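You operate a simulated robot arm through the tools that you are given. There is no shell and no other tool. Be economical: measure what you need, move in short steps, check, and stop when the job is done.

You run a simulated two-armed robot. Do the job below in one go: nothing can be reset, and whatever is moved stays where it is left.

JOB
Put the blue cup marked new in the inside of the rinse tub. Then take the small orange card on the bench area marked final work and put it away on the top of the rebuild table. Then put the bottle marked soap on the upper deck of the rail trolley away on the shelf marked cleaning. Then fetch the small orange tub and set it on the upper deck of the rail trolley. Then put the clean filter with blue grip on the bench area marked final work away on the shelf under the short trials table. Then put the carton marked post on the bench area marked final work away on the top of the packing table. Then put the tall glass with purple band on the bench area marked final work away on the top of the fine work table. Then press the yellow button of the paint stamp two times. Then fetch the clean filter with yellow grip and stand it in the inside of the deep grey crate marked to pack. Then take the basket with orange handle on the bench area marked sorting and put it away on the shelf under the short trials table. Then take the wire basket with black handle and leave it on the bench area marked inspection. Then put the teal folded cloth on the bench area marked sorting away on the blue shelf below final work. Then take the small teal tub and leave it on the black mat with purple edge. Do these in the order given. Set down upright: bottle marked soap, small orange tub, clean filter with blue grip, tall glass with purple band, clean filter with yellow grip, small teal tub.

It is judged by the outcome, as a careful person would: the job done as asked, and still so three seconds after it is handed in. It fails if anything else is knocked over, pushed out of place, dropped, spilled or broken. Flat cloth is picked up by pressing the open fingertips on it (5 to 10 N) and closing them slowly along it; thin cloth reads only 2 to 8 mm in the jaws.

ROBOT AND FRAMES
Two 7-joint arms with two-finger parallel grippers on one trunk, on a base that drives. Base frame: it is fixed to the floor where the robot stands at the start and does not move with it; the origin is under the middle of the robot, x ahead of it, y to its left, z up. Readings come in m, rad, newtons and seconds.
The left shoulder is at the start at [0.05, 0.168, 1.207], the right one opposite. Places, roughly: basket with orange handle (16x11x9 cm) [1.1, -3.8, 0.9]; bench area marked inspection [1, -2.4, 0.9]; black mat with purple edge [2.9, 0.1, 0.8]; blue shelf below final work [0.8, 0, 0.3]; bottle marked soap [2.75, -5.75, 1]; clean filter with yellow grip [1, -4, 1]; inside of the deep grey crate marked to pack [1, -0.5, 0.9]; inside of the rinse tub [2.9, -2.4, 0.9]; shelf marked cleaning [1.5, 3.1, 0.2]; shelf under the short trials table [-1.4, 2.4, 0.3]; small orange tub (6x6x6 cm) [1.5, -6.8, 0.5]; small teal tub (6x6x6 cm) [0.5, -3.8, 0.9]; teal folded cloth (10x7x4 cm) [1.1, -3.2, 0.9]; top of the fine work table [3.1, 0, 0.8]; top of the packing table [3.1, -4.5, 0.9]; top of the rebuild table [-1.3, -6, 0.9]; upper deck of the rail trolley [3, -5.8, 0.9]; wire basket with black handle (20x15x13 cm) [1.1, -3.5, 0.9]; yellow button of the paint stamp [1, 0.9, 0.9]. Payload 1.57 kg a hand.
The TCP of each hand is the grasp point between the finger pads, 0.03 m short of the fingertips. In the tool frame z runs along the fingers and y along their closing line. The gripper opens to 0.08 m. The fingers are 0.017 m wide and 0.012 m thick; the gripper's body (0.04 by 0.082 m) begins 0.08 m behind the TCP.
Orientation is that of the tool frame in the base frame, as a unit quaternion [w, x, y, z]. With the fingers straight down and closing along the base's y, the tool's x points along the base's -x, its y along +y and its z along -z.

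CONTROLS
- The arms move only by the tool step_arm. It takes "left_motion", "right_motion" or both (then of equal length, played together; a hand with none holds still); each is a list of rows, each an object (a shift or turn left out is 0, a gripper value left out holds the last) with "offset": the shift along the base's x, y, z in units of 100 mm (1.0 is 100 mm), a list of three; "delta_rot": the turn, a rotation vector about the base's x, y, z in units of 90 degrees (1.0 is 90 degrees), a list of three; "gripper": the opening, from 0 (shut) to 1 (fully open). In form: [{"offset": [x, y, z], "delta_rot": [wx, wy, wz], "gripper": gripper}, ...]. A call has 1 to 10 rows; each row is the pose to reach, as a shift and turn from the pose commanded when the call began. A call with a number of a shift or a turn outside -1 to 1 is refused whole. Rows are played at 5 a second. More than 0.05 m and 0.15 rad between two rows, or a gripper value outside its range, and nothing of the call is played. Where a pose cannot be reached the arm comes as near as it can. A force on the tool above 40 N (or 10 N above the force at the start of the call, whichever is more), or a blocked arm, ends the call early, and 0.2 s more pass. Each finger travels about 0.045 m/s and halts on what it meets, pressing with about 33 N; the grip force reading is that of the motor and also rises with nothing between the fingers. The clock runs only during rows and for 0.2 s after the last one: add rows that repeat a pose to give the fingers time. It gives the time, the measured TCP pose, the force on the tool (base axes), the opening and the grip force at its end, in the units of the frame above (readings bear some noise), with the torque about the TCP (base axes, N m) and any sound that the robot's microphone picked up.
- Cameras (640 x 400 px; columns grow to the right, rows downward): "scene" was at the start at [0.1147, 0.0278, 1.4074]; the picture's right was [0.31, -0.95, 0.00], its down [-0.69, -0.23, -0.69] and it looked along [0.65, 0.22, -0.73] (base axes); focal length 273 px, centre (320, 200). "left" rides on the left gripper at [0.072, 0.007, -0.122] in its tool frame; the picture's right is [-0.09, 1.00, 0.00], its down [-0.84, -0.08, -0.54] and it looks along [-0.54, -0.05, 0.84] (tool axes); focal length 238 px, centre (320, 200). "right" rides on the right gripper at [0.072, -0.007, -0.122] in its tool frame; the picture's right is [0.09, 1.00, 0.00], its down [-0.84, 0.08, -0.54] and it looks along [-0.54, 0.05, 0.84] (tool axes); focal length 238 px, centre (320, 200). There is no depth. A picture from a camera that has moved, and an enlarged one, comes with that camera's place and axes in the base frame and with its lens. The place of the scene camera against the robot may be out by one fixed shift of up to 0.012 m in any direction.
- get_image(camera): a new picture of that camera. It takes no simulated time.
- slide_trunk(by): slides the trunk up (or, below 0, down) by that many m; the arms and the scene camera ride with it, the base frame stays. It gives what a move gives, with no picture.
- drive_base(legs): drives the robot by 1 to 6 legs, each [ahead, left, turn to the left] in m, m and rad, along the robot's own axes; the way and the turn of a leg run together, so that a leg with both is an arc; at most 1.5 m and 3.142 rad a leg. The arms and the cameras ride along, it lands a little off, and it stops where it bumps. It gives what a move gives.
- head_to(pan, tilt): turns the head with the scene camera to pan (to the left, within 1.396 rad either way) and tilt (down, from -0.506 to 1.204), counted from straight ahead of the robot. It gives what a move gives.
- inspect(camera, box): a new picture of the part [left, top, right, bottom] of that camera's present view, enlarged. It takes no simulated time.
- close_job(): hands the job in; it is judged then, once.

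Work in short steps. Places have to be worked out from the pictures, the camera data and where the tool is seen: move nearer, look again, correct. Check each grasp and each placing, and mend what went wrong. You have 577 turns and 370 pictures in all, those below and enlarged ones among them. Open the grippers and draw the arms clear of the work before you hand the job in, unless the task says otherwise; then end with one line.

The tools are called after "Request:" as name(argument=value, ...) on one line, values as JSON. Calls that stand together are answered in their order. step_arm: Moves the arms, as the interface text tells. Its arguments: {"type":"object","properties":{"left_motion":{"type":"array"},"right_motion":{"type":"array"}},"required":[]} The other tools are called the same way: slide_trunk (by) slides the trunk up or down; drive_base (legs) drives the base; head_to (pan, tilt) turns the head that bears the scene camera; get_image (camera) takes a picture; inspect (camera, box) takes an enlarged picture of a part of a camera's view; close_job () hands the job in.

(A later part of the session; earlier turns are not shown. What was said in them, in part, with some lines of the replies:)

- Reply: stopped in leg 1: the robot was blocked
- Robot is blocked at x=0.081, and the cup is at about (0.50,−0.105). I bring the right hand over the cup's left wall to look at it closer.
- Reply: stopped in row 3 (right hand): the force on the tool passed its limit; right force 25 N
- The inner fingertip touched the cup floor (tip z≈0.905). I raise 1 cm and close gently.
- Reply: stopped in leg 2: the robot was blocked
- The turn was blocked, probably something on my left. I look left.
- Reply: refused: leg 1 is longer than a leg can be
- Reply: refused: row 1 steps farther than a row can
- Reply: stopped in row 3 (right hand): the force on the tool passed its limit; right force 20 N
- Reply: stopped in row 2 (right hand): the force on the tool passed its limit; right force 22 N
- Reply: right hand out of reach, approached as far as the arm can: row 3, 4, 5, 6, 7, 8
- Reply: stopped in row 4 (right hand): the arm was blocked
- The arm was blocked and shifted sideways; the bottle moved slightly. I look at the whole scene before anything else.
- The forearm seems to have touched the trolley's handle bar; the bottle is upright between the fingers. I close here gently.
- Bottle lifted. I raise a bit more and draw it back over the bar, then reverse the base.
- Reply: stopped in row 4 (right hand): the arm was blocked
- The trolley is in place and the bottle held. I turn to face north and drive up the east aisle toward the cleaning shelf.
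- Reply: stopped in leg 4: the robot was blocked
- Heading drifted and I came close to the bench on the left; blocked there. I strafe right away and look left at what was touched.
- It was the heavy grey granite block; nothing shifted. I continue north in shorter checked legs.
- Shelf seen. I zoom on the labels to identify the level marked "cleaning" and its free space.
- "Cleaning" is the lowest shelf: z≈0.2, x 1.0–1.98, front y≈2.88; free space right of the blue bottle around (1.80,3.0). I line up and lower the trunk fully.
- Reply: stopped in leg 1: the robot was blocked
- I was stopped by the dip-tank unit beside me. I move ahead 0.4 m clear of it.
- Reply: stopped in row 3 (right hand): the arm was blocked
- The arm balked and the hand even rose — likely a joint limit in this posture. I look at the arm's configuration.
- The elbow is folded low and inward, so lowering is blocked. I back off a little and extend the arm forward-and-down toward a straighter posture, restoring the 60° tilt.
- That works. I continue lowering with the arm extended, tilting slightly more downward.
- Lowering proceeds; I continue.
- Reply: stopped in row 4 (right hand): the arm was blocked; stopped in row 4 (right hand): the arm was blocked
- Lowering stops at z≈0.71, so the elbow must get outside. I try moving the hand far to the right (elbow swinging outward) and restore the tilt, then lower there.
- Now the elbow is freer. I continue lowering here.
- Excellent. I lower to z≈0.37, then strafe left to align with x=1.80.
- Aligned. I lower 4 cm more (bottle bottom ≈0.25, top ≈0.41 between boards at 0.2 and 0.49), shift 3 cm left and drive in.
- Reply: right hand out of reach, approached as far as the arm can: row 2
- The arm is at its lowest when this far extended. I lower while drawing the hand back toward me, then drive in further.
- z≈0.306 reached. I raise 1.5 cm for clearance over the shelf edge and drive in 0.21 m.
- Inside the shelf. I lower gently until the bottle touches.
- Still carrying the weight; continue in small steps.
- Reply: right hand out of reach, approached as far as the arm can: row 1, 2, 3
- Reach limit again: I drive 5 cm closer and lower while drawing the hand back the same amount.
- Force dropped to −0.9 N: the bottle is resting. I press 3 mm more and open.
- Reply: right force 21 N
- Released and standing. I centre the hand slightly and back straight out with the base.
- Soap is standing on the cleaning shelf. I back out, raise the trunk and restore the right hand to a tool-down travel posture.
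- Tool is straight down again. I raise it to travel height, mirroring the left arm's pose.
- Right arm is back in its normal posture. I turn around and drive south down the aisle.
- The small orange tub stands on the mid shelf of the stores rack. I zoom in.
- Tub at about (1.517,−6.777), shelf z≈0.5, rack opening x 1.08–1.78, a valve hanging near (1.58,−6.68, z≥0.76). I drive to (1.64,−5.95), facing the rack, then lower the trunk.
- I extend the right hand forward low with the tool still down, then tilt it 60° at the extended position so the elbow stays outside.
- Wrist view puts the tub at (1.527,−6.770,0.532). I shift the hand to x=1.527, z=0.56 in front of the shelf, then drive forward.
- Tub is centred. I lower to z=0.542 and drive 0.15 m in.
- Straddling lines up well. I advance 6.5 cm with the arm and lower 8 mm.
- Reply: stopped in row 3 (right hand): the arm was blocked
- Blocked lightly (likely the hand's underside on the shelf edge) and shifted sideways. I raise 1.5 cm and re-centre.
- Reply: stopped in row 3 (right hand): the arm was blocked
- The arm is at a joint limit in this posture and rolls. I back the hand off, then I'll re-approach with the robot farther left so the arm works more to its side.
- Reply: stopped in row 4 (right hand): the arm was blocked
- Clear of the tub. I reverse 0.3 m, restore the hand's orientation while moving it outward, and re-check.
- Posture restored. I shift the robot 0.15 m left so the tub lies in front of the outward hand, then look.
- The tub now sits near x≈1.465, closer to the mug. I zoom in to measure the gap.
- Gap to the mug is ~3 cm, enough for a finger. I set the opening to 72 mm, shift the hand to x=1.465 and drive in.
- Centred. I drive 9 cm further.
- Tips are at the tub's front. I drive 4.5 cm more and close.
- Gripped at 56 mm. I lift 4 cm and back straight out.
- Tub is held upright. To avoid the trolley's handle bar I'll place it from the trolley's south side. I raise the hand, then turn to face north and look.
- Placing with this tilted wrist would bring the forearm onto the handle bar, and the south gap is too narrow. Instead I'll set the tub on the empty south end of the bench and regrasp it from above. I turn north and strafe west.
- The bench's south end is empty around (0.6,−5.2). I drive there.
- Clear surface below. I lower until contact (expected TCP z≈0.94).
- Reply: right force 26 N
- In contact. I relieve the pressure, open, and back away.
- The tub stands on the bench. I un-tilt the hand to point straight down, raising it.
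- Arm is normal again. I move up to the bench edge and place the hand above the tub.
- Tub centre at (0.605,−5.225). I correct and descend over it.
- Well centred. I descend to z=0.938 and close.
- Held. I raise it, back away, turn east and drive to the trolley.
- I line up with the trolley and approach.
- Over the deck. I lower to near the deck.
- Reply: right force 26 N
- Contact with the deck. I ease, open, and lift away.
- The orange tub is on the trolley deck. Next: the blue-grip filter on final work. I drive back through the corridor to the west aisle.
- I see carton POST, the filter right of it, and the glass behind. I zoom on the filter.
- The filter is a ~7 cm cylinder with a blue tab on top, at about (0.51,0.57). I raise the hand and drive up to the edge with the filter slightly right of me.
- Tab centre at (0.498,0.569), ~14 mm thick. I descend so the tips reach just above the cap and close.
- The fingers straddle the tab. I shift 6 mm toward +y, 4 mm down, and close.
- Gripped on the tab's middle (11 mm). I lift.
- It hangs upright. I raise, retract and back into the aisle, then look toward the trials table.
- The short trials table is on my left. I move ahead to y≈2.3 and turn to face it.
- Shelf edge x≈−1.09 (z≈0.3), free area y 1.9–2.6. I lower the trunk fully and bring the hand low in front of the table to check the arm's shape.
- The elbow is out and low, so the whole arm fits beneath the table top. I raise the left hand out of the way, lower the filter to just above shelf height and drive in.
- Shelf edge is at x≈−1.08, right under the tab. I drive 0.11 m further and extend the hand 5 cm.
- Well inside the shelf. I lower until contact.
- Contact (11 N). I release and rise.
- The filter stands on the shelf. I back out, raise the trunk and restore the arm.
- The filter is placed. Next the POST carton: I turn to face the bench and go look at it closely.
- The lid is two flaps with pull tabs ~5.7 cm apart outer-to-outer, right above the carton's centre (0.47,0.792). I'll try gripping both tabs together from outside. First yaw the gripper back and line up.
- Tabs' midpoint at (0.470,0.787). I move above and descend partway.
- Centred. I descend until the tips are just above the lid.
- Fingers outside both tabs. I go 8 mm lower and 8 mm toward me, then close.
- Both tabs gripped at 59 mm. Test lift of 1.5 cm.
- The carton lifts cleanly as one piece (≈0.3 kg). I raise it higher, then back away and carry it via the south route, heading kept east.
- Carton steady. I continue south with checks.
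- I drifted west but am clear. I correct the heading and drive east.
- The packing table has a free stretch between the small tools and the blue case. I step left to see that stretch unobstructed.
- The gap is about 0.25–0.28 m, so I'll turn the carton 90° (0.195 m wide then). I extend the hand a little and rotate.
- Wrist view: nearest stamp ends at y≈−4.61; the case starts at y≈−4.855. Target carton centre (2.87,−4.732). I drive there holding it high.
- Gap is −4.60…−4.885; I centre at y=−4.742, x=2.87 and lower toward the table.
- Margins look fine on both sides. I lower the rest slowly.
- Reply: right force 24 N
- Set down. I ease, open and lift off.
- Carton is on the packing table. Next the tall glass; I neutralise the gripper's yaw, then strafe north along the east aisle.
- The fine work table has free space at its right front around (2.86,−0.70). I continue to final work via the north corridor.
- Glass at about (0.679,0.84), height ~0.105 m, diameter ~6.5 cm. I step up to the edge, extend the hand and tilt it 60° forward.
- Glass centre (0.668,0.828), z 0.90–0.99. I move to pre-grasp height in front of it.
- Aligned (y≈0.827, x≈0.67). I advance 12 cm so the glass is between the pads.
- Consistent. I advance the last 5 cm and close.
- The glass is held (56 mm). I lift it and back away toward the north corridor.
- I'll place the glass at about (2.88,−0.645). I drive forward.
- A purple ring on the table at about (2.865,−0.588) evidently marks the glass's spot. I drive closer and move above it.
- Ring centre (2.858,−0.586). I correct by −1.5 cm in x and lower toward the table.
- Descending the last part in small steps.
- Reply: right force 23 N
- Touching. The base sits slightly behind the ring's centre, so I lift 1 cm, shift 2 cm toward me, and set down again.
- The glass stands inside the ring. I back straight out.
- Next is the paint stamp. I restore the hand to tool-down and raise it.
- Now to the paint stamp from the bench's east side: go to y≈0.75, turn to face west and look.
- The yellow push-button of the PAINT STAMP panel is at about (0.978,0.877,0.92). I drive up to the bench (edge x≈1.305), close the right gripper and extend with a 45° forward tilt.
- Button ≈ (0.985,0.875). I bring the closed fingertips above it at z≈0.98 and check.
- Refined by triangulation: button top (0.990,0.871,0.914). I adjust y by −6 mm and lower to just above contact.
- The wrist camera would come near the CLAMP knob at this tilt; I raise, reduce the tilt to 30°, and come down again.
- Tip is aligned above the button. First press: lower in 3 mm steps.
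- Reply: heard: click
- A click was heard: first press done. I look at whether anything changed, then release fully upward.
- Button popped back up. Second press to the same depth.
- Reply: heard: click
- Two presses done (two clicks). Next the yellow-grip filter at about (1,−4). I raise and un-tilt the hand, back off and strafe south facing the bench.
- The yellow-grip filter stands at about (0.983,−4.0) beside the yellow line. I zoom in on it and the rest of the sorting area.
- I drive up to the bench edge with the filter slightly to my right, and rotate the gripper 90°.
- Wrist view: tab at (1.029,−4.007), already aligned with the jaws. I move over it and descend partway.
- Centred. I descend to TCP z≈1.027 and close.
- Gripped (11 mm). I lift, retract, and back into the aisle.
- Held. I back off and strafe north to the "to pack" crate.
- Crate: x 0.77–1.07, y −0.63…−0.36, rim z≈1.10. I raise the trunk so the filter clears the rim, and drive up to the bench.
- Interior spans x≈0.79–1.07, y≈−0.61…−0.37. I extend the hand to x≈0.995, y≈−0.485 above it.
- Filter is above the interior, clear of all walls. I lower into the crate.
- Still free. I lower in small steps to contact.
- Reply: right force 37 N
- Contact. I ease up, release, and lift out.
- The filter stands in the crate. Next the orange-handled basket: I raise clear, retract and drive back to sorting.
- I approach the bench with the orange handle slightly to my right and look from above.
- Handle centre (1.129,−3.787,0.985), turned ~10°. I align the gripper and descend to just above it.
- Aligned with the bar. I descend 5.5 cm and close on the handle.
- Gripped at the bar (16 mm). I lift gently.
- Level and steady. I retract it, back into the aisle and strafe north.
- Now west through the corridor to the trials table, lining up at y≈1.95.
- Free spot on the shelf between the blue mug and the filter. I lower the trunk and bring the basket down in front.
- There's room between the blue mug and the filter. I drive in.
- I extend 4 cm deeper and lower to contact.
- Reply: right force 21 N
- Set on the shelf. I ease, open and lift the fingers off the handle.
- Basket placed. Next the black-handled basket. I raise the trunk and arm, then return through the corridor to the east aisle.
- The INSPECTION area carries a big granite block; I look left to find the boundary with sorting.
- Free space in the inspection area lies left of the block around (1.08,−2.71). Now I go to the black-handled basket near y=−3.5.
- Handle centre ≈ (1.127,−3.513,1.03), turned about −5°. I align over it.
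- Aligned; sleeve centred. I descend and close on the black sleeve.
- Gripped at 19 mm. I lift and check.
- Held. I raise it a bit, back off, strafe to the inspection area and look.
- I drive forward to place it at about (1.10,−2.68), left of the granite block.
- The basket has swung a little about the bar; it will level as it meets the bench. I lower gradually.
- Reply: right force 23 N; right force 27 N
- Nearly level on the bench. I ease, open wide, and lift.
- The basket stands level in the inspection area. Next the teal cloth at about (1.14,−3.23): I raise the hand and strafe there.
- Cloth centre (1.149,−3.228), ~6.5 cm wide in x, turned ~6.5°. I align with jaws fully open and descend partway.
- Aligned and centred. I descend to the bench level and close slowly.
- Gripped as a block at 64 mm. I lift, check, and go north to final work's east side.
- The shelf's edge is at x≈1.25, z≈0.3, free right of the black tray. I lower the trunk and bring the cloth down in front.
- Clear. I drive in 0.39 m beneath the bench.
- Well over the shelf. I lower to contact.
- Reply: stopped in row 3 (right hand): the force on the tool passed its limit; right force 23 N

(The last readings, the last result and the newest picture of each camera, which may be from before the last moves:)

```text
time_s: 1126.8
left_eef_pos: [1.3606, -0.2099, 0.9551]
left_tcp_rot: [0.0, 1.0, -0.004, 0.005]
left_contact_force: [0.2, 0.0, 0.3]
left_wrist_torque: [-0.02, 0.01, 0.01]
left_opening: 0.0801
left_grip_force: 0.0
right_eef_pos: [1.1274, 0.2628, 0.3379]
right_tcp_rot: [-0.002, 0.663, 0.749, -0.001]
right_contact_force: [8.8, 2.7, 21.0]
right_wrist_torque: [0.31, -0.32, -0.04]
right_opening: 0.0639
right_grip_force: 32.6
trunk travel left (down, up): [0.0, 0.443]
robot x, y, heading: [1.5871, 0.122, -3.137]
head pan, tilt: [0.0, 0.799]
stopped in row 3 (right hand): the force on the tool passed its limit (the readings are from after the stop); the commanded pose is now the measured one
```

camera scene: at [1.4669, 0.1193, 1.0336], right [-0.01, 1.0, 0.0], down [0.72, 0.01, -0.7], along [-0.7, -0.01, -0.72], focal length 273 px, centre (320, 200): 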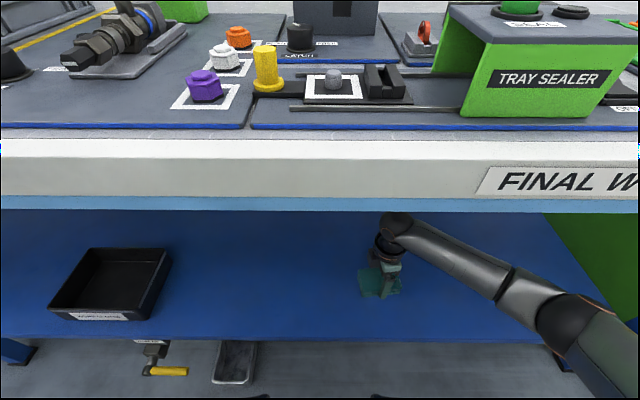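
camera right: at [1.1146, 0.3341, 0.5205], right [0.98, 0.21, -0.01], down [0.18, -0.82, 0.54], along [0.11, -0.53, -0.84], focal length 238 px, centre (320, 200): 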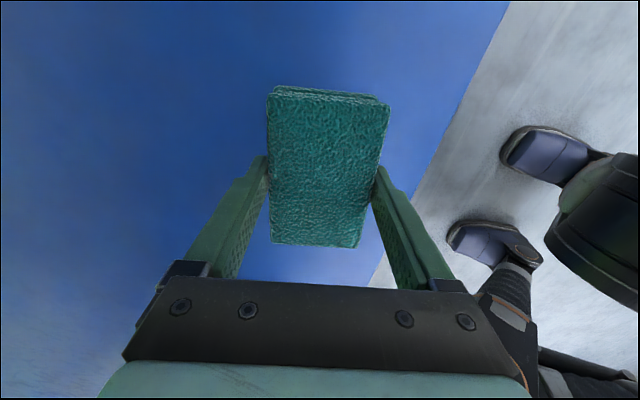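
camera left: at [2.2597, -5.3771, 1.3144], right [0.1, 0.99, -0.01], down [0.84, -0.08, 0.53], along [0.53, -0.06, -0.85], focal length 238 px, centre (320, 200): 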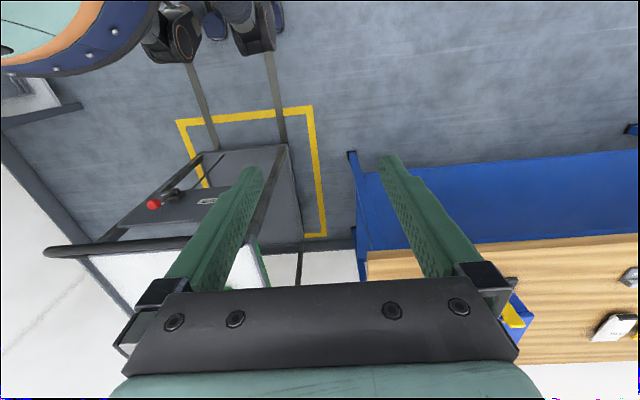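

Contact. I open and rise.

Request:
step_arm(right_motion=[{"offset": [0, 0, 0.02], "gripper": 0.9}, {"offset": [0, 0, 0.02], "gripper": 1.0}, {"offset": [0, 0, 0.02], "gripper": 1.0}, {"offset": [0, 0, 0.3]}, {"offset": [0, 0, 0.7]}, {"offset": [0, 0, 0.8]}])

Request:
get_image(camera="right")

Request:
drive_base(legs=[[-0.4, 0, 0]])

Request:
get_image(camera="scene")

```text
time_s: 1128.2
left_eef_pos: [1.3595, -0.2104, 0.9553]
left_tcp_rot: [0.0, 1.0, -0.003, 0.005]
left_contact_force: [0.3, -0.5, 0.3]
left_wrist_torque: [0.02, -0.02, -0.02]
left_opening: 0.08
left_grip_force: 0.1
right_eef_pos: [1.1284, 0.2618, 0.4157]
right_tcp_rot: [-0.003, 0.663, 0.749, -0.002]
right_contact_force: [-0.2, 0.7, -0.1]
right_wrist_torque: [0.01, 0.0, -0.01]
right_opening: 0.0801
right_grip_force: 0.1
trunk travel left (down, up): [0.0, 0.443]
robot x, y, heading: [1.5894, 0.1194, -3.133]
head pan, tilt: [0.0, 0.799]
```

```text
106 pictures are left
camera right: at [1.1143, 0.3325, 0.5388], right [0.98, 0.21, 0.0], down [0.18, -0.82, 0.54], along [0.11, -0.53, -0.84], focal length 238 px, centre (320, 200)
```

right: 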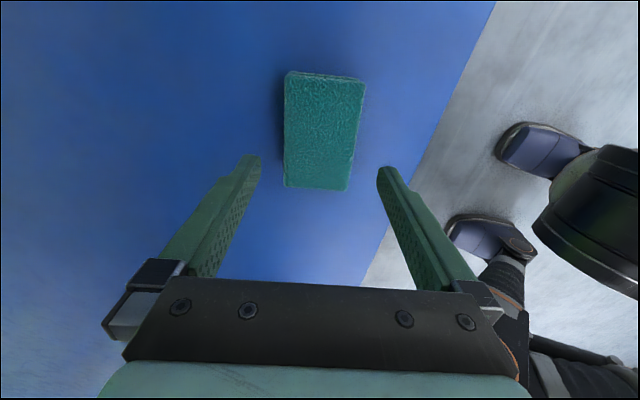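

```text
time_s: 1130.8
left_eef_pos: [1.766, -0.2064, 0.9557]
left_tcp_rot: [0.0, 1.0, -0.004, 0.005]
left_contact_force: [0.4, -0.2, -0.8]
left_wrist_torque: [0.02, 0.04, 0.0]
left_opening: 0.0798
left_grip_force: 0.1
right_eef_pos: [1.5353, 0.2672, 0.4153]
right_tcp_rot: [-0.002, 0.663, 0.748, -0.002]
right_contact_force: [0.4, -0.6, 0.3]
right_wrist_torque: [-0.01, 0.02, 0.0]
right_opening: 0.08
right_grip_force: 0.1
trunk travel left (down, up): [0.0, 0.443]
robot x, y, heading: [1.9967, 0.1205, -3.135]
head pan, tilt: [0.0, 0.799]
```

```text
105 pictures are left
camera scene: at [1.8749, 0.123, 1.0336], right [-0.01, 1.0, 0.0], down [0.72, 0.01, -0.7], along [-0.7, -0.01, -0.72], focal length 273 px, centre (320, 200)
```

scene: 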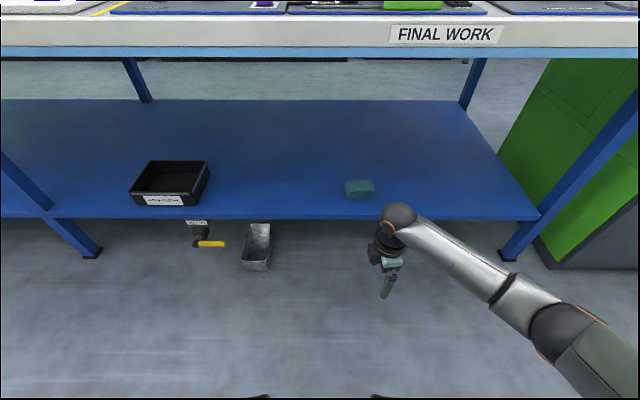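

Cloth is on the blue shelf. Last item: the small teal tub. I raise trunk and arm, neutralise the yaw, and turn to face east.

Request:
slide_trunk(by=0.375)

Request:
step_arm(right_motion=[{"offset": [0.1, 0, 0.4], "delta_rot": [0, 0, -0.09]}, {"offset": [0.2, 0, 0.8], "delta_rot": [0, 0, -0.18]}, {"offset": [0.3, 0, 1.0], "delta_rot": [0, 0, -0.27]}, {"offset": [0.3, 0, 1.0], "delta_rot": [0, 0, -0.36]}, {"offset": [0.3, 0, 1.0], "delta_rot": [0, 0, -0.45]}, {"offset": [0.3, 0, 1.0], "delta_rot": [0, 0, -0.54]}, {"offset": [0.3, 0, 1.0], "delta_rot": [0, 0, -0.63]}, {"offset": [0.3, 0, 1.0], "delta_rot": [0, 0, -0.72]}, {"offset": [0.3, 0, 1.0], "delta_rot": [0, 0, -0.81]}, {"offset": [0.3, 0, 1.0], "delta_rot": [0, 0, -0.9]}], left_motion=[{"offset": [0, 0, -0.2]}, {"offset": [0, 0, -0.4]}, {"offset": [0, 0, -0.6]}, {"offset": [0, 0, -0.8]}, {"offset": [0, 0, -1.0]}, {"offset": [0, 0, -1.0]}, {"offset": [0, 0, -1.0]}, {"offset": [0, 0, -1.0]}, {"offset": [0, 0, -1.0]}, {"offset": [0, 0, -1.0]}])

Request:
step_arm(right_motion=[{"offset": [0.1, 0, 0.4], "delta_rot": [0, 0, -0.09]}, {"offset": [0.2, 0, 0.8], "delta_rot": [0, 0, -0.17]}, {"offset": [0.3, 0, 1.0], "delta_rot": [0, 0, -0.17]}])

Request:
step_arm(right_motion=[{"offset": [0, 0, 0.4]}, {"offset": [0, 0, 0.8]}, {"offset": [0, 0, 1.0]}])

Request:
drive_base(legs=[[0, 0, 1.571], [0, 0, 1.565]])

```text
time_s: 1134.4
left_eef_pos: [1.7656, -0.207, 1.3306]
left_tcp_rot: [-0.001, 1.0, -0.005, 0.005]
left_contact_force: [0.5, -0.2, 0.3]
left_wrist_torque: [0.02, -0.01, 0.0]
left_opening: 0.0801
left_grip_force: 0.0
right_eef_pos: [1.535, 0.2663, 0.791]
right_tcp_rot: [-0.003, 0.663, 0.748, -0.001]
right_contact_force: [0.4, -0.1, 0.3]
right_wrist_torque: [0.02, 0.0, 0.0]
right_opening: 0.0801
right_grip_force: 0.1
trunk travel left (down, up): [-0.375, 0.068]
robot x, y, heading: [1.9977, 0.1177, -3.135]
head pan, tilt: [0.0, 0.799]
```

```text
time_s: 1136.6
left_eef_pos: [1.7666, -0.2054, 1.2305]
left_tcp_rot: [0.001, 1.0, -0.004, 0.006]
left_contact_force: [1.1, -0.6, 0.1]
left_wrist_torque: [0.01, 0.02, -0.01]
left_opening: 0.0801
left_grip_force: 0.0
right_eef_pos: [1.5666, 0.2675, 0.8909]
right_tcp_rot: [-0.003, 0.99, 0.138, 0.0]
right_contact_force: [0.7, -0.1, -0.1]
right_wrist_torque: [0.0, 0.0, 0.01]
right_opening: 0.0798
right_grip_force: 0.1
trunk travel left (down, up): [-0.375, 0.068]
robot x, y, heading: [1.9965, 0.1206, -3.133]
head pan, tilt: [0.0, 0.799]
```

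```text
time_s: 1137.4
left_eef_pos: [1.7664, -0.2062, 1.2299]
left_tcp_rot: [0.0, 1.0, -0.005, 0.005]
left_contact_force: [-0.1, -0.3, -0.4]
left_wrist_torque: [0.0, 0.02, 0.02]
left_opening: 0.08
left_grip_force: 0.1
right_eef_pos: [1.595, 0.2638, 0.9903]
right_tcp_rot: [-0.003, 1.0, 0.005, 0.001]
right_contact_force: [0.2, -0.3, 0.4]
right_wrist_torque: [0.0, 0.0, 0.0]
right_opening: 0.0798
right_grip_force: 0.0
trunk travel left (down, up): [-0.375, 0.068]
robot x, y, heading: [1.9968, 0.1219, -3.137]
head pan, tilt: [0.0, 0.799]
```

```text
time_s: 1138.2
left_eef_pos: [1.7664, -0.2052, 1.2306]
left_tcp_rot: [0.0, 1.0, -0.005, 0.005]
left_contact_force: [0.2, -0.9, -0.4]
left_wrist_torque: [0.01, -0.02, 0.02]
left_opening: 0.08
left_grip_force: 0.1
right_eef_pos: [1.595, 0.2649, 1.0896]
right_tcp_rot: [-0.003, 1.0, 0.006, 0.001]
right_contact_force: [-0.6, -0.7, 0.2]
right_wrist_torque: [-0.01, -0.01, 0.04]
right_opening: 0.0802
right_grip_force: 0.1
trunk travel left (down, up): [-0.375, 0.068]
robot x, y, heading: [1.9943, 0.1217, -3.133]
head pan, tilt: [0.0, 0.799]
```

```text
time_s: 1146.1
left_eef_pos: [2.2539, 0.428, 1.2292]
left_tcp_rot: [-0.005, 0.045, 0.999, 0.0]
left_contact_force: [-0.2, 0.3, -0.4]
left_wrist_torque: [-0.02, 0.0, -0.01]
left_opening: 0.08
left_grip_force: 0.0
right_eef_pos: [2.3862, -0.0557, 1.0892]
right_tcp_rot: [-0.001, 0.035, 0.999, -0.003]
right_contact_force: [0.2, -0.1, 0.0]
right_wrist_torque: [-0.02, 0.0, 0.02]
right_opening: 0.08
right_grip_force: 0.0
trunk travel left (down, up): [-0.375, 0.068]
robot x, y, heading: [1.9958, 0.1258, -0.075]
head pan, tilt: [0.0, 0.799]
```

Request:
step_arm(right_motion=[{"offset": [-0.3, 0, 0.3]}, {"offset": [-0.5, 0, 0.6]}])

Request:
drive_base(legs=[[-0.08, 0, 0.075], [0, -1.45, 0], [0, -1.45, 0]])

Request:
drive_base(legs=[[0, -1.45, 0], [0, -1.45, 0]])

```text
time_s: 1146.7
left_eef_pos: [2.2539, 0.4286, 1.2306]
left_tcp_rot: [-0.005, 0.045, 0.999, 0.0]
left_contact_force: [0.4, -0.3, 0.2]
left_wrist_torque: [0.0, 0.01, -0.04]
left_opening: 0.0799
left_grip_force: 0.1
right_eef_pos: [2.3355, -0.0564, 1.1522]
right_tcp_rot: [-0.001, 0.036, 0.999, -0.003]
right_contact_force: [0.2, 0.4, -0.1]
right_wrist_torque: [0.0, -0.02, 0.0]
right_opening: 0.0798
right_grip_force: 0.1
trunk travel left (down, up): [-0.375, 0.068]
robot x, y, heading: [1.9965, 0.1187, -0.076]
head pan, tilt: [0.0, 0.799]
```

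```text
time_s: 1161.2
left_eef_pos: [2.2309, -2.4085, 1.2311]
left_tcp_rot: [-0.006, -0.034, 0.999, 0.0]
left_contact_force: [-0.4, -0.9, 0.1]
left_wrist_torque: [0.01, 0.0, -0.03]
left_opening: 0.0801
left_grip_force: 0.0
right_eef_pos: [2.3884, -2.8729, 1.1521]
right_tcp_rot: [-0.001, -0.043, 0.999, -0.003]
right_contact_force: [0.4, 0.5, 0.4]
right_wrist_torque: [0.01, 0.0, 0.0]
right_opening: 0.0801
right_grip_force: 0.0
trunk travel left (down, up): [-0.375, 0.068]
robot x, y, heading: [2.0264, -2.7568, 0.08]
head pan, tilt: [0.0, 0.799]
```

```text
time_s: 1175.1
left_eef_pos: [2.4191, -5.2655, 1.231]
left_tcp_rot: [-0.005, -0.043, 0.999, 0.0]
left_contact_force: [0.6, 0.2, -0.6]
left_wrist_torque: [0.01, -0.04, 0.0]
left_opening: 0.0799
left_grip_force: 0.0
right_eef_pos: [2.587, -5.7287, 1.1521]
right_tcp_rot: [0.0, -0.053, 0.999, -0.003]
right_contact_force: [-0.9, -0.4, 0.8]
right_wrist_torque: [-0.01, 0.0, -0.01]
right_opening: 0.08
right_grip_force: 0.1
trunk travel left (down, up): [-0.375, 0.068]
robot x, y, heading: [2.2218, -5.613, 0.1]
head pan, tilt: [0.0, 0.799]
```

I drifted toward the trolley but am clear. I back off, straighten, and continue west.

Request:
drive_base(legs=[[-0.3, 0, -0.1], [0, -0.38, 0], [-1.1, 0, 0], [-1.1, 0, 0]])

```text
time_s: 1189.6
left_eef_pos: [-0.0424, -5.6518, 1.2317]
left_tcp_rot: [-0.006, 0.021, 1.0, 0.0]
left_contact_force: [-0.1, 0.0, 0.4]
left_wrist_torque: [0.0, 0.01, -0.03]
left_opening: 0.0798
left_grip_force: 0.0
right_eef_pos: [0.0637, -6.1317, 1.1508]
right_tcp_rot: [-0.001, 0.011, 1.0, -0.003]
right_contact_force: [-0.1, 0.3, -0.4]
right_wrist_torque: [0.02, -0.03, 0.04]
right_opening: 0.0799
right_grip_force: 0.0
trunk travel left (down, up): [-0.375, 0.068]
robot x, y, heading: [-0.2862, -5.9686, -0.028]
head pan, tilt: [0.0, 0.799]
```

Request:
drive_base(legs=[[-0.08, 0, 0.028], [0, 1.1, 0], [0, 0.92, 0]])

Request:
head_to(pan=0.0, tilt=0.6)

Request:
get_image(camera="scene")

```text
time_s: 1200.4
left_eef_pos: [-0.0735, -3.6184, 1.2298]
left_tcp_rot: [-0.005, 0.025, 1.0, 0.001]
left_contact_force: [0.2, -0.7, 0.2]
left_wrist_torque: [-0.04, 0.03, -0.02]
left_opening: 0.0801
left_grip_force: 0.1
right_eef_pos: [0.0276, -4.1002, 1.1516]
right_tcp_rot: [0.0, 0.015, 1.0, -0.003]
right_contact_force: [0.3, 0.8, 0.1]
right_wrist_torque: [0.01, 0.0, 0.0]
right_opening: 0.08
right_grip_force: 0.0
trunk travel left (down, up): [-0.375, 0.068]
robot x, y, heading: [-0.3219, -3.9374, -0.037]
head pan, tilt: [0.0, 0.799]
```

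```text
time_s: 1201.1
left_eef_pos: [-0.0742, -3.6196, 1.23]
left_tcp_rot: [-0.006, 0.025, 1.0, 0.0]
left_contact_force: [-0.5, -0.5, 0.3]
left_wrist_torque: [0.01, 0.02, -0.06]
left_opening: 0.0802
left_grip_force: 0.0
right_eef_pos: [0.028, -4.1006, 1.1519]
right_tcp_rot: [0.0, 0.015, 1.0, -0.003]
right_contact_force: [0.4, 0.7, 0.0]
right_wrist_torque: [-0.02, 0.02, 0.0]
right_opening: 0.0799
right_grip_force: 0.0
trunk travel left (down, up): [-0.375, 0.068]
robot x, y, heading: [-0.3191, -3.9358, -0.037]
head pan, tilt: [0.0, 0.6]
```

```text
104 pictures are left
camera scene: at [-0.1908, -3.9387, 1.4254], right [-0.03, -1.0, 0.0], down [-0.57, 0.02, -0.82], along [0.82, -0.03, -0.57], focal length 273 px, centre (320, 200)
```

scene: 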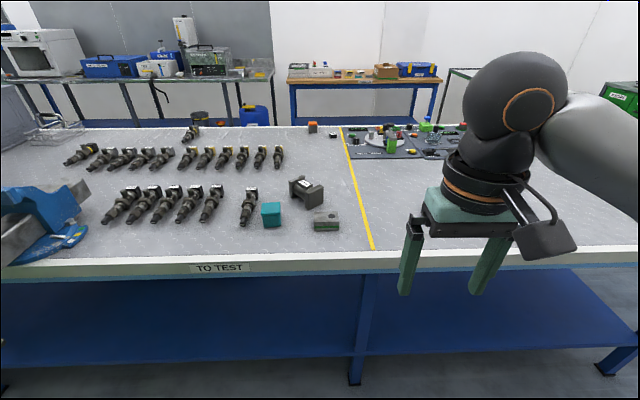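

The teal tub is at about (0.434,−3.815), near the west edge. I approach with it slightly right of me.

Request:
drive_base(legs=[[0, 0.26, 0.037], [0.32, 0, 0]])

Request:
get_image(camera="right")

Request:
get_image(camera="scene")

```text
time_s: 1204.7
left_eef_pos: [0.2356, -3.3466, 1.2308]
left_tcp_rot: [-0.005, 0.006, 1.0, -0.001]
left_contact_force: [0.2, 0.3, 0.8]
left_wrist_torque: [-0.01, 0.01, 0.02]
left_opening: 0.08
left_grip_force: 0.0
right_eef_pos: [0.3561, -3.825, 1.1517]
right_tcp_rot: [-0.001, -0.004, 1.0, -0.003]
right_contact_force: [0.8, -0.1, 0.0]
right_wrist_torque: [-0.02, 0.01, 0.03]
right_opening: 0.08
right_grip_force: 0.0
trunk travel left (down, up): [-0.375, 0.068]
robot x, y, heading: [0.0036, -3.6748, 0.005]
head pan, tilt: [0.0, 0.6]
```

```text
103 pictures are left
camera right: at [0.2858, -3.8312, 1.2741], right [-0.1, 0.99, 0.0], down [0.84, 0.09, 0.54], along [0.54, 0.05, -0.84], focal length 238 px, centre (320, 200)
```

right: 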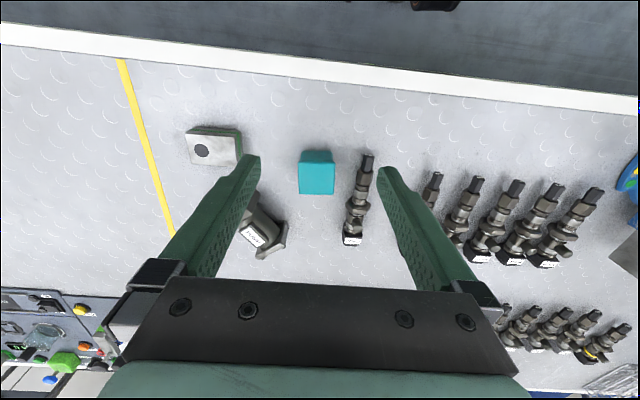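

```text
102 pictures are left
camera scene: at [0.1313, -3.6707, 1.4254], right [0.0, -1.0, 0.0], down [-0.57, 0.0, -0.82], along [0.82, 0.0, -0.57], focal length 273 px, centre (320, 200)
```

scene: 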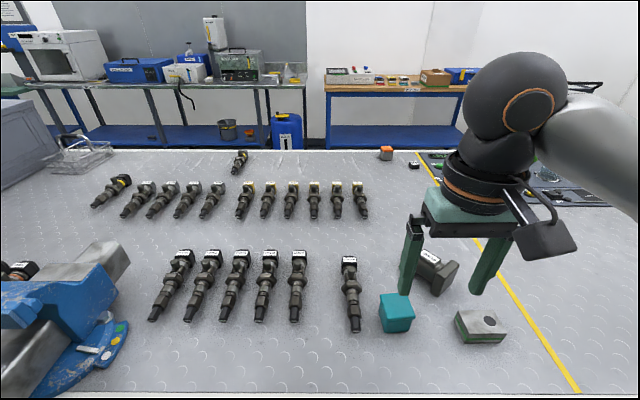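

Tub centre (0.452,−3.821); a valve stands only ~2.7 cm beside it, so I rotate the jaws 90° to close along x, where it is free.

Request:
step_arm(right_motion=[{"offset": [0.1, 0, 0], "delta_rot": [0, 0, 0.09]}, {"offset": [0.2, 0, 0], "delta_rot": [0, 0, 0.18]}, {"offset": [0.3, 0, 0], "delta_rot": [0, 0, 0.27]}, {"offset": [0.4, 0, 0], "delta_rot": [0, 0, 0.36]}, {"offset": [0.5, 0, 0], "delta_rot": [0, 0, 0.45]}, {"offset": [0.6, 0, 0], "delta_rot": [0, 0, 0.54]}, {"offset": [0.7, 0, 0], "delta_rot": [0, 0, 0.63]}, {"offset": [0.8, 0, 0], "delta_rot": [0, 0, 0.72]}, {"offset": [0.9, 0.02, 0], "delta_rot": [0, 0, 0.81]}, {"offset": [0.95, 0.04, 0], "delta_rot": [0, 0, 0.9]}])

Request:
step_arm(right_motion=[{"offset": [0, 0, -0.2], "delta_rot": [0, 0, 0.09]}, {"offset": [0, 0, -0.5], "delta_rot": [0, 0, 0.1]}])

Request:
get_image(camera="right")

```text
time_s: 1206.9
left_eef_pos: [0.234, -3.348, 1.2313]
left_tcp_rot: [-0.005, 0.005, 1.0, 0.0]
left_contact_force: [0.3, -0.4, -0.3]
left_wrist_torque: [0.0, 0.01, 0.0]
left_opening: 0.0803
left_grip_force: 0.1
right_eef_pos: [0.4514, -3.8199, 1.1523]
right_tcp_rot: [0.0, -0.653, 0.757, -0.003]
right_contact_force: [-0.1, -0.8, -0.2]
right_wrist_torque: [0.03, 0.0, -0.03]
right_opening: 0.0797
right_grip_force: 0.1
trunk travel left (down, up): [-0.375, 0.068]
robot x, y, heading: [0.0033, -3.6722, 0.003]
head pan, tilt: [0.0, 0.6]
```

```text
time_s: 1207.5
left_eef_pos: [0.2349, -3.3467, 1.2309]
left_tcp_rot: [-0.005, 0.005, 1.0, 0.0]
left_contact_force: [0.0, -0.7, -1.1]
left_wrist_torque: [0.0, 0.02, -0.02]
left_opening: 0.08
left_grip_force: 0.0
right_eef_pos: [0.4506, -3.8203, 1.1008]
right_tcp_rot: [-0.002, 0.711, -0.703, 0.002]
right_contact_force: [-0.1, -0.2, 0.2]
right_wrist_torque: [0.02, 0.03, -0.02]
right_opening: 0.0801
right_grip_force: 0.0
trunk travel left (down, up): [-0.375, 0.068]
robot x, y, heading: [0.0033, -3.6767, 0.01]
head pan, tilt: [0.0, 0.6]
```

```text
101 pictures are left
camera right: at [0.4589, -3.8918, 1.223], right [-0.99, -0.1, 0.0], down [-0.09, 0.84, 0.54], along [-0.05, 0.54, -0.84], focal length 238 px, centre (320, 200)
```

right: 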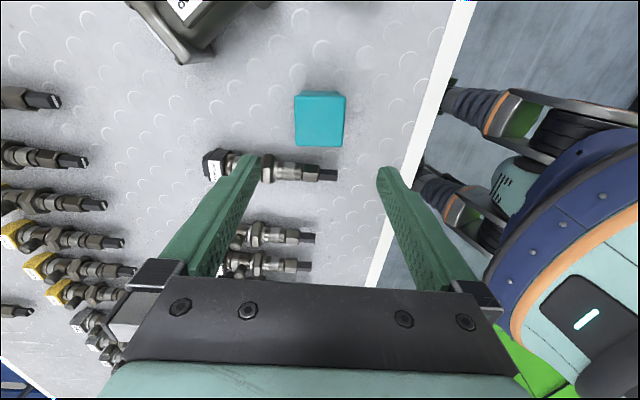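

Aligned. I descend to z=0.938 and close on the tub.

Request:
step_arm(right_motion=[{"offset": [0.04, -0.04, -0.4]}, {"offset": [0.04, -0.04, -0.8]}, {"offset": [0.04, -0.04, -1.0]}])

Request:
step_arm(right_motion=[{"offset": [0, 0, -0.3]}, {"offset": [0, 0, -0.6]}, {"offset": [0, 0, -0.62], "gripper": 0.8}, {"offset": [0, 0, -0.62], "gripper": 0.65}, {"offset": [0, 0, -0.62], "gripper": 0.5}, {"offset": [0, 0, -0.62], "gripper": 0.5}])

Request:
get_image(camera="right")

```text
time_s: 1208.3
left_eef_pos: [0.2348, -3.3471, 1.2314]
left_tcp_rot: [-0.005, 0.005, 1.0, 0.001]
left_contact_force: [1.5, 0.3, 0.5]
left_wrist_torque: [-0.03, 0.0, 0.0]
left_opening: 0.08
left_grip_force: 0.0
right_eef_pos: [0.454, -3.8243, 1.0003]
right_tcp_rot: [-0.001, 0.71, -0.704, 0.002]
right_contact_force: [0.3, 0.1, -0.2]
right_wrist_torque: [0.01, -0.04, 0.01]
right_opening: 0.0801
right_grip_force: 0.1
trunk travel left (down, up): [-0.375, 0.068]
robot x, y, heading: [0.0031, -3.6746, 0.007]
head pan, tilt: [0.0, 0.6]
```

```text
time_s: 1209.7
left_eef_pos: [0.2356, -3.3469, 1.2307]
left_tcp_rot: [-0.006, 0.005, 1.0, 0.0]
left_contact_force: [-0.1, 0.4, -0.2]
left_wrist_torque: [0.01, 0.0, -0.02]
left_opening: 0.0801
left_grip_force: 0.0
right_eef_pos: [0.455, -3.824, 0.94]
right_tcp_rot: [-0.001, 0.71, -0.704, 0.003]
right_contact_force: [-0.2, 0.3, 0.7]
right_wrist_torque: [-0.01, 0.0, 0.0]
right_opening: 0.0561
right_grip_force: 32.8
trunk travel left (down, up): [-0.375, 0.068]
robot x, y, heading: [0.0061, -3.6752, 0.005]
head pan, tilt: [0.0, 0.6]
```

```text
100 pictures are left
camera right: at [0.4629, -3.8959, 1.0624], right [-0.99, -0.1, 0.0], down [-0.09, 0.84, 0.54], along [-0.05, 0.54, -0.84], focal length 238 px, centre (320, 200)
```

right: 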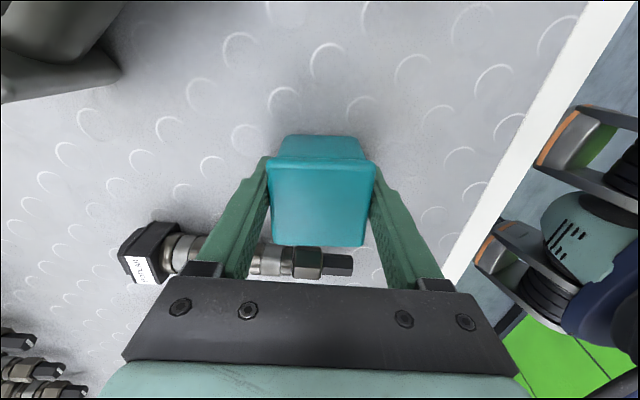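

Gripped at 56 mm. I lift straight up, then retract and back off.

Request:
step_arm(right_motion=[{"offset": [0, 0, 0.3]}, {"offset": [0, 0, 0.7]}, {"offset": [0, 0, 1.0]}])

Request:
step_arm(right_motion=[{"offset": [0, 0, 0.4]}, {"offset": [-0.3, 0, 0.8]}, {"offset": [-0.6, 0, 1.0]}, {"offset": [-0.9, 0, 1.0]}])

Request:
drive_base(legs=[[-0.36, 0, -0.005], [0, -1.1, 0], [0, -1.1, 0]])

Request:
get_image(camera="scene")

```text
time_s: 1210.5
left_eef_pos: [0.2339, -3.347, 1.2298]
left_tcp_rot: [-0.005, 0.006, 1.0, 0.0]
left_contact_force: [-0.5, -0.7, 0.3]
left_wrist_torque: [0.0, 0.01, -0.01]
left_opening: 0.0801
left_grip_force: 0.1
right_eef_pos: [0.4554, -3.8238, 1.0356]
right_tcp_rot: [-0.001, 0.71, -0.704, 0.001]
right_contact_force: [-0.1, -0.7, -1.1]
right_wrist_torque: [-0.02, 0.01, -0.01]
right_opening: 0.0558
right_grip_force: 33.0
trunk travel left (down, up): [-0.375, 0.068]
robot x, y, heading: [0.0022, -3.6736, 0.003]
head pan, tilt: [0.0, 0.6]
```

```text
time_s: 1211.5
left_eef_pos: [0.2344, -3.3482, 1.2304]
left_tcp_rot: [-0.005, 0.005, 1.0, 0.001]
left_contact_force: [0.3, 0.4, -0.8]
left_wrist_torque: [0.01, 0.01, 0.01]
left_opening: 0.08
left_grip_force: 0.1
right_eef_pos: [0.3636, -3.8224, 1.1393]
right_tcp_rot: [0.0, 0.71, -0.705, 0.002]
right_contact_force: [-0.7, 0.3, -2.2]
right_wrist_torque: [0.01, 0.03, 0.01]
right_opening: 0.0559
right_grip_force: 32.7
trunk travel left (down, up): [-0.375, 0.068]
robot x, y, heading: [0.007, -3.6743, 0.009]
head pan, tilt: [0.0, 0.6]
```

```text
time_s: 1224.3
left_eef_pos: [-0.1532, -5.569, 1.231]
left_tcp_rot: [-0.005, 0.024, 1.0, 0.0]
left_contact_force: [-0.1, 0.1, -0.1]
left_wrist_torque: [-0.04, 0.03, 0.0]
left_opening: 0.0801
left_grip_force: 0.1
right_eef_pos: [-0.0418, -6.0484, 1.1395]
right_tcp_rot: [0.0, -0.697, 0.717, -0.003]
right_contact_force: [0.0, 0.1, -1.5]
right_wrist_torque: [0.02, -0.03, 0.01]
right_opening: 0.0554
right_grip_force: 32.9
trunk travel left (down, up): [-0.375, 0.068]
robot x, y, heading: [-0.3972, -5.8862, -0.033]
head pan, tilt: [0.0, 0.6]
```

```text
99 pictures are left
camera scene: at [-0.2687, -5.8887, 1.4255], right [-0.03, -1.0, 0.0], down [-0.56, 0.02, -0.83], along [0.82, -0.03, -0.56], focal length 273 px, centre (320, 200)
```

scene: 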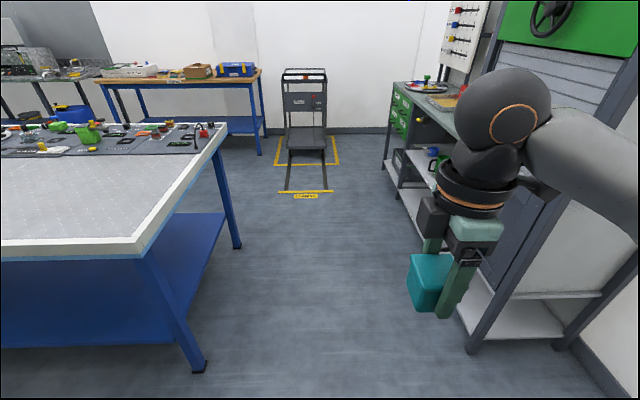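

Request:
drive_base(legs=[[0, -0.12, 0.033], [1.2, 0, 0], [1.05, 0, 0]])

Request:
drive_base(legs=[[0, 1.4, 0], [0, 1.4, 0]])

```text
time_s: 1236.3
left_eef_pos: [2.0931, -5.644, 1.2303]
left_tcp_rot: [-0.005, -0.002, 1.0, -0.001]
left_contact_force: [-0.7, 0.4, -0.3]
left_wrist_torque: [-0.03, 0.0, 0.01]
left_opening: 0.08
left_grip_force: 0.1
right_eef_pos: [2.2284, -6.1176, 1.1394]
right_tcp_rot: [-0.001, 0.716, -0.698, 0.003]
right_contact_force: [0.2, -0.5, -1.5]
right_wrist_torque: [0.0, 0.01, 0.02]
right_opening: 0.0551
right_grip_force: 32.7
trunk travel left (down, up): [-0.375, 0.068]
robot x, y, heading: [1.8646, -5.9734, 0.02]
head pan, tilt: [0.0, 0.6]
```

```text
time_s: 1249.8
left_eef_pos: [2.0262, -2.8543, 1.2309]
left_tcp_rot: [-0.005, -0.016, 1.0, 0.0]
left_contact_force: [-1.2, 0.7, 0.2]
left_wrist_torque: [0.01, -0.03, 0.0]
left_opening: 0.08
left_grip_force: 0.1
right_eef_pos: [2.1744, -3.3254, 1.14]
right_tcp_rot: [-0.002, 0.725, -0.688, 0.003]
right_contact_force: [-0.1, 0.0, -1.3]
right_wrist_torque: [0.0, -0.02, -0.03]
right_opening: 0.0553
right_grip_force: 33.2
trunk travel left (down, up): [-0.375, 0.068]
robot x, y, heading: [1.8106, -3.1943, 0.046]
head pan, tilt: [0.0, 0.6]
```

Request:
drive_base(legs=[[0.1, 0, -0.046], [0, 1.4, 0], [0, 1.4, 0]])

Request:
drive_base(legs=[[0, 0.55, 0]])

Request:
get_image(camera="scene")

```text
time_s: 1263.9
left_eef_pos: [2.0693, -0.1125, 1.232]
left_tcp_rot: [-0.006, -0.015, 1.0, 0.0]
left_contact_force: [0.3, -1.1, -1.1]
left_wrist_torque: [-0.03, 0.03, 0.01]
left_opening: 0.0802
left_grip_force: 0.0
right_eef_pos: [2.2182, -0.5816, 1.1392]
right_tcp_rot: [-0.001, 0.725, -0.689, 0.002]
right_contact_force: [-0.6, -0.7, -1.0]
right_wrist_torque: [0.0, 0.0, 0.0]
right_opening: 0.0552
right_grip_force: 32.8
trunk travel left (down, up): [-0.375, 0.068]
robot x, y, heading: [1.8489, -0.4512, 0.042]
head pan, tilt: [0.0, 0.6]
```

```text
time_s: 1267.0
left_eef_pos: [2.0499, 0.4297, 1.2298]
left_tcp_rot: [-0.005, -0.011, 1.0, 0.0]
left_contact_force: [0.1, -0.4, -0.3]
left_wrist_torque: [-0.03, 0.03, 0.0]
left_opening: 0.08
left_grip_force: 0.0
right_eef_pos: [2.1951, -0.0428, 1.1391]
right_tcp_rot: [0.0, 0.722, -0.692, 0.002]
right_contact_force: [0.2, 0.0, -0.8]
right_wrist_torque: [-0.02, -0.02, 0.0]
right_opening: 0.0552
right_grip_force: 33.1
trunk travel left (down, up): [-0.375, 0.068]
robot x, y, heading: [1.8277, 0.0934, 0.043]
head pan, tilt: [0.0, 0.6]
```

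```text
98 pictures are left
camera scene: at [1.9564, 0.1019, 1.4255], right [0.04, -1.0, 0.0], down [-0.56, -0.02, -0.83], along [0.82, 0.03, -0.56], focal length 273 px, centre (320, 200)
```

scene: 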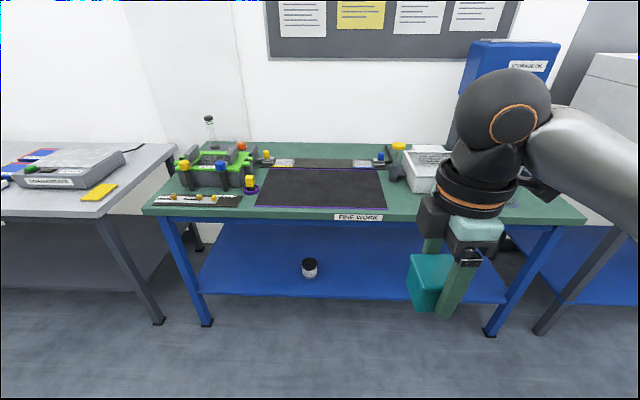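

The mat spans x≈2.79–3.11, y≈−0.11…0.37. I approach, aiming to set the tub at about (2.89,0.12).

Request:
drive_base(legs=[[0, 0.17, -0.043], [0.54, 0, 0]])

Request:
step_arm(right_motion=[{"offset": [0.4, 0, -0.2]}, {"offset": [0.8, 0, -0.4]}, {"offset": [1.0, 0, -0.7]}, {"offset": [1.0, 0, -1.0]}])

Request:
get_image(camera="right")

Request:
get_image(camera="scene")

```text
time_s: 1271.1
left_eef_pos: [2.5871, 0.5868, 1.2305]
left_tcp_rot: [-0.006, 0.007, 1.0, 0.0]
left_contact_force: [-0.2, 0.2, -0.8]
left_wrist_torque: [0.0, 0.01, -0.05]
left_opening: 0.0799
left_grip_force: 0.0
right_eef_pos: [2.7148, 0.1099, 1.1389]
right_tcp_rot: [-0.001, 0.71, -0.705, 0.002]
right_contact_force: [-0.5, 0.6, -0.7]
right_wrist_torque: [-0.03, 0.02, -0.01]
right_opening: 0.0553
right_grip_force: 33.3
trunk travel left (down, up): [-0.375, 0.068]
robot x, y, heading: [2.3502, 0.2611, 0.002]
head pan, tilt: [0.0, 0.6]
```

```text
time_s: 1272.1
left_eef_pos: [2.5863, 0.5877, 1.2311]
left_tcp_rot: [-0.006, 0.008, 1.0, 0.0]
left_contact_force: [0.8, 0.1, 0.1]
left_wrist_torque: [0.02, 0.01, -0.01]
left_opening: 0.0798
left_grip_force: 0.0
right_eef_pos: [2.8155, 0.1138, 1.0386]
right_tcp_rot: [-0.001, 0.709, -0.705, 0.003]
right_contact_force: [0.1, 0.4, -1.2]
right_wrist_torque: [-0.01, -0.01, 0.02]
right_opening: 0.0552
right_grip_force: 33.0
trunk travel left (down, up): [-0.375, 0.068]
robot x, y, heading: [2.349, 0.2585, -0.002]
head pan, tilt: [0.0, 0.6]
```

```text
97 pictures are left
camera right: at [2.8236, 0.0412, 1.1618], right [-1.0, -0.1, -0.01], down [-0.09, 0.84, 0.54], along [-0.05, 0.54, -0.84], focal length 238 px, centre (320, 200)
```

right: 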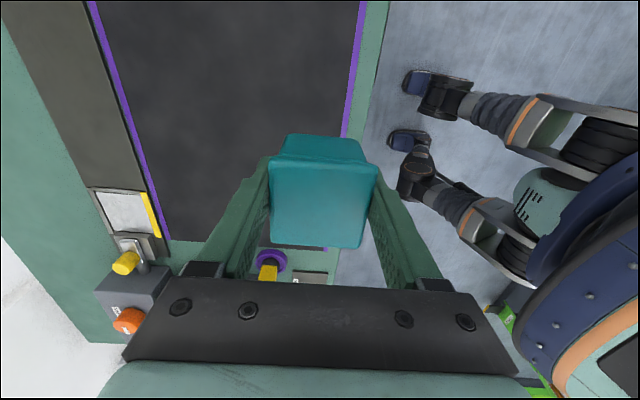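

```text
96 pictures are left
camera scene: at [2.4814, 0.264, 1.4255], right [0.0, -1.0, 0.0], down [-0.57, 0.0, -0.83], along [0.83, 0.0, -0.57], focal length 273 px, centre (320, 200)
```

scene: 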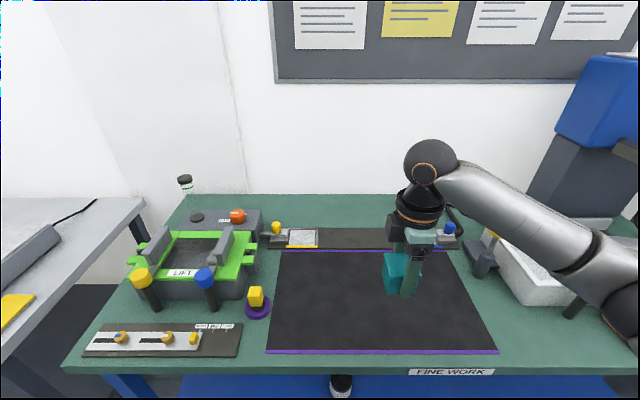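

Mat confirmed. I move 7 cm further in and lower.

Request:
step_arm(right_motion=[{"offset": [0.3, 0, -0.2]}, {"offset": [0.6, 0, -0.5]}, {"offset": [0.75, 0, -0.9]}, {"offset": [0.75, 0, -1.0]}])

Request:
step_arm(right_motion=[{"offset": [0, 0, -0.25]}, {"offset": [0, 0, -0.45]}, {"offset": [0, 0, -0.55]}, {"offset": [0, 0, -0.62]}])

Request:
get_image(camera="scene")

```text
time_s: 1273.1
left_eef_pos: [2.5861, 0.5875, 1.23]
left_tcp_rot: [-0.006, 0.006, 1.0, 0.0]
left_contact_force: [0.3, 0.6, -0.1]
left_wrist_torque: [-0.02, 0.01, 0.0]
left_opening: 0.0802
left_grip_force: 0.0
right_eef_pos: [2.8889, 0.1112, 0.9401]
right_tcp_rot: [-0.001, 0.709, -0.705, 0.002]
right_contact_force: [-0.3, -0.5, -1.1]
right_wrist_torque: [0.0, -0.04, 0.04]
right_opening: 0.0554
right_grip_force: 32.9
trunk travel left (down, up): [-0.375, 0.068]
robot x, y, heading: [2.3552, 0.2599, -0.006]
head pan, tilt: [0.0, 0.6]
```

```text
time_s: 1274.1
left_eef_pos: [2.5862, 0.5874, 1.2303]
left_tcp_rot: [-0.005, 0.006, 1.0, 0.0]
left_contact_force: [-0.2, -0.3, 1.1]
left_wrist_torque: [-0.01, -0.02, 0.0]
left_opening: 0.08
left_grip_force: 0.1
right_eef_pos: [2.8903, 0.1111, 0.8778]
right_tcp_rot: [-0.001, 0.709, -0.705, 0.002]
right_contact_force: [-0.1, 0.7, -1.4]
right_wrist_torque: [0.04, 0.0, -0.02]
right_opening: 0.0551
right_grip_force: 33.1
trunk travel left (down, up): [-0.375, 0.068]
robot x, y, heading: [2.3536, 0.2624, 0.007]
head pan, tilt: [0.0, 0.6]
```

```text
95 pictures are left
camera scene: at [2.4814, 0.2641, 1.4255], right [0.0, -1.0, 0.0], down [-0.57, 0.0, -0.82], along [0.82, 0.0, -0.57], focal length 273 px, centre (320, 200)
```

scene: 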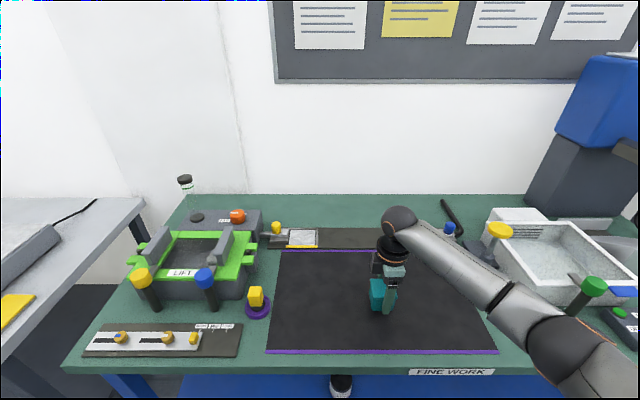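

Request:
step_arm(right_motion=[{"offset": [0, 0, -0.06]}, {"offset": [0, 0, -0.12]}, {"offset": [0, 0, -0.18]}, {"offset": [0, 0, -0.24]}])

```text
time_s: 1275.1
left_eef_pos: [2.5848, 0.5857, 1.2328]
left_tcp_rot: [-0.004, 0.007, 1.0, 0.001]
left_contact_force: [0.0, -0.5, 0.7]
left_wrist_torque: [0.03, -0.01, -0.02]
left_opening: 0.08
left_grip_force: 0.0
right_eef_pos: [2.8894, 0.1105, 0.8594]
right_tcp_rot: [-0.003, 0.708, -0.706, 0.005]
right_contact_force: [-6.6, -4.6, 22.0]
right_wrist_torque: [-0.31, 0.15, -0.05]
right_opening: 0.0554
right_grip_force: 32.9
trunk travel left (down, up): [-0.375, 0.068]
robot x, y, heading: [2.3546, 0.2587, 0.003]
head pan, tilt: [0.0, 0.6]
```

Contact. I ease, open, lift and retract.

Request:
step_arm(right_motion=[{"offset": [0, 0, 0.05]}, {"offset": [0, 0, 0.05], "gripper": 0.85}, {"offset": [0, 0, 0.05], "gripper": 1.0}, {"offset": [0, 0, 0.05], "gripper": 1.0}, {"offset": [0, 0, 0.5]}, {"offset": [0, 0, 1.0]}])

Request:
step_arm(right_motion=[{"offset": [0, 0, 0.4]}, {"offset": [-0.3, 0, 0.8]}, {"offset": [-0.6, 0, 1.0]}, {"offset": [-1.0, 0, 1.0]}])

Request:
drive_base(legs=[[-0.4, 0, 0]])

Request:
get_image(camera="scene")

```text
time_s: 1276.5
left_eef_pos: [2.5868, 0.5863, 1.2301]
left_tcp_rot: [-0.005, 0.007, 1.0, 0.0]
left_contact_force: [0.4, 0.7, 0.6]
left_wrist_torque: [-0.02, -0.01, 0.02]
left_opening: 0.0799
left_grip_force: 0.2
right_eef_pos: [2.8889, 0.1125, 0.9542]
right_tcp_rot: [0.0, 0.709, -0.705, 0.002]
right_contact_force: [-0.2, -0.6, -0.2]
right_wrist_torque: [-0.02, -0.02, 0.02]
right_opening: 0.0801
right_grip_force: 0.0
trunk travel left (down, up): [-0.375, 0.068]
robot x, y, heading: [2.3536, 0.2617, 0.003]
head pan, tilt: [0.0, 0.6]
```

```text
time_s: 1277.5
left_eef_pos: [2.5859, 0.5874, 1.2317]
left_tcp_rot: [-0.006, 0.007, 1.0, 0.001]
left_contact_force: [-0.3, -0.8, 0.3]
left_wrist_torque: [-0.02, 0.0, -0.01]
left_opening: 0.0798
left_grip_force: 0.1
right_eef_pos: [2.7873, 0.111, 1.0523]
right_tcp_rot: [-0.001, 0.709, -0.705, 0.002]
right_contact_force: [-0.5, -0.1, -0.4]
right_wrist_torque: [-0.02, -0.04, 0.0]
right_opening: 0.0799
right_grip_force: 0.1
trunk travel left (down, up): [-0.375, 0.068]
robot x, y, heading: [2.3515, 0.2633, 0.003]
head pan, tilt: [0.0, 0.6]
```

```text
time_s: 1280.0
left_eef_pos: [2.1905, 0.5873, 1.2307]
left_tcp_rot: [-0.005, 0.0, 1.0, 0.0]
left_contact_force: [0.9, 0.3, 0.0]
left_wrist_torque: [-0.02, 0.0, -0.02]
left_opening: 0.0799
left_grip_force: 0.1
right_eef_pos: [2.3966, 0.1154, 1.052]
right_tcp_rot: [-0.002, 0.714, -0.7, 0.003]
right_contact_force: [0.8, 0.0, -0.3]
right_wrist_torque: [0.0, -0.02, 0.0]
right_opening: 0.0801
right_grip_force: 0.1
trunk travel left (down, up): [-0.375, 0.068]
robot x, y, heading: [1.9622, 0.2588, 0.014]
head pan, tilt: [0.0, 0.6]
```

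```text
94 pictures are left
camera scene: at [2.0887, 0.2628, 1.4256], right [0.01, -1.0, 0.0], down [-0.56, -0.01, -0.83], along [0.83, 0.01, -0.56], focal length 273 px, centre (320, 200)
```

scene: 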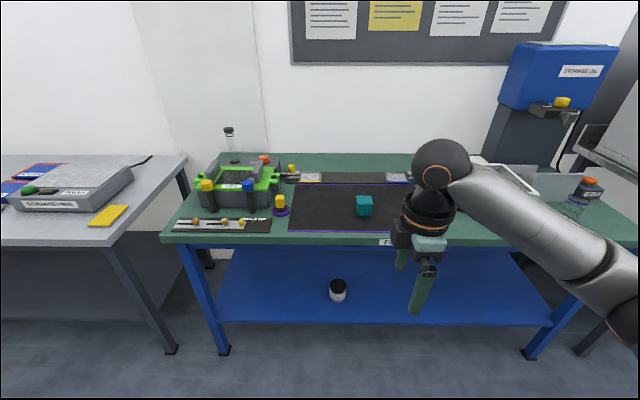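

Every step is done, the teal tub stands on the mat, the grippers are open and the arms are clear. I hand the job in.

Request:
close_job()

```text
The job is handed in.
```

All thirteen tasks were done in the order given and the job is handed in, with both grippers open and the arms clear of the work.
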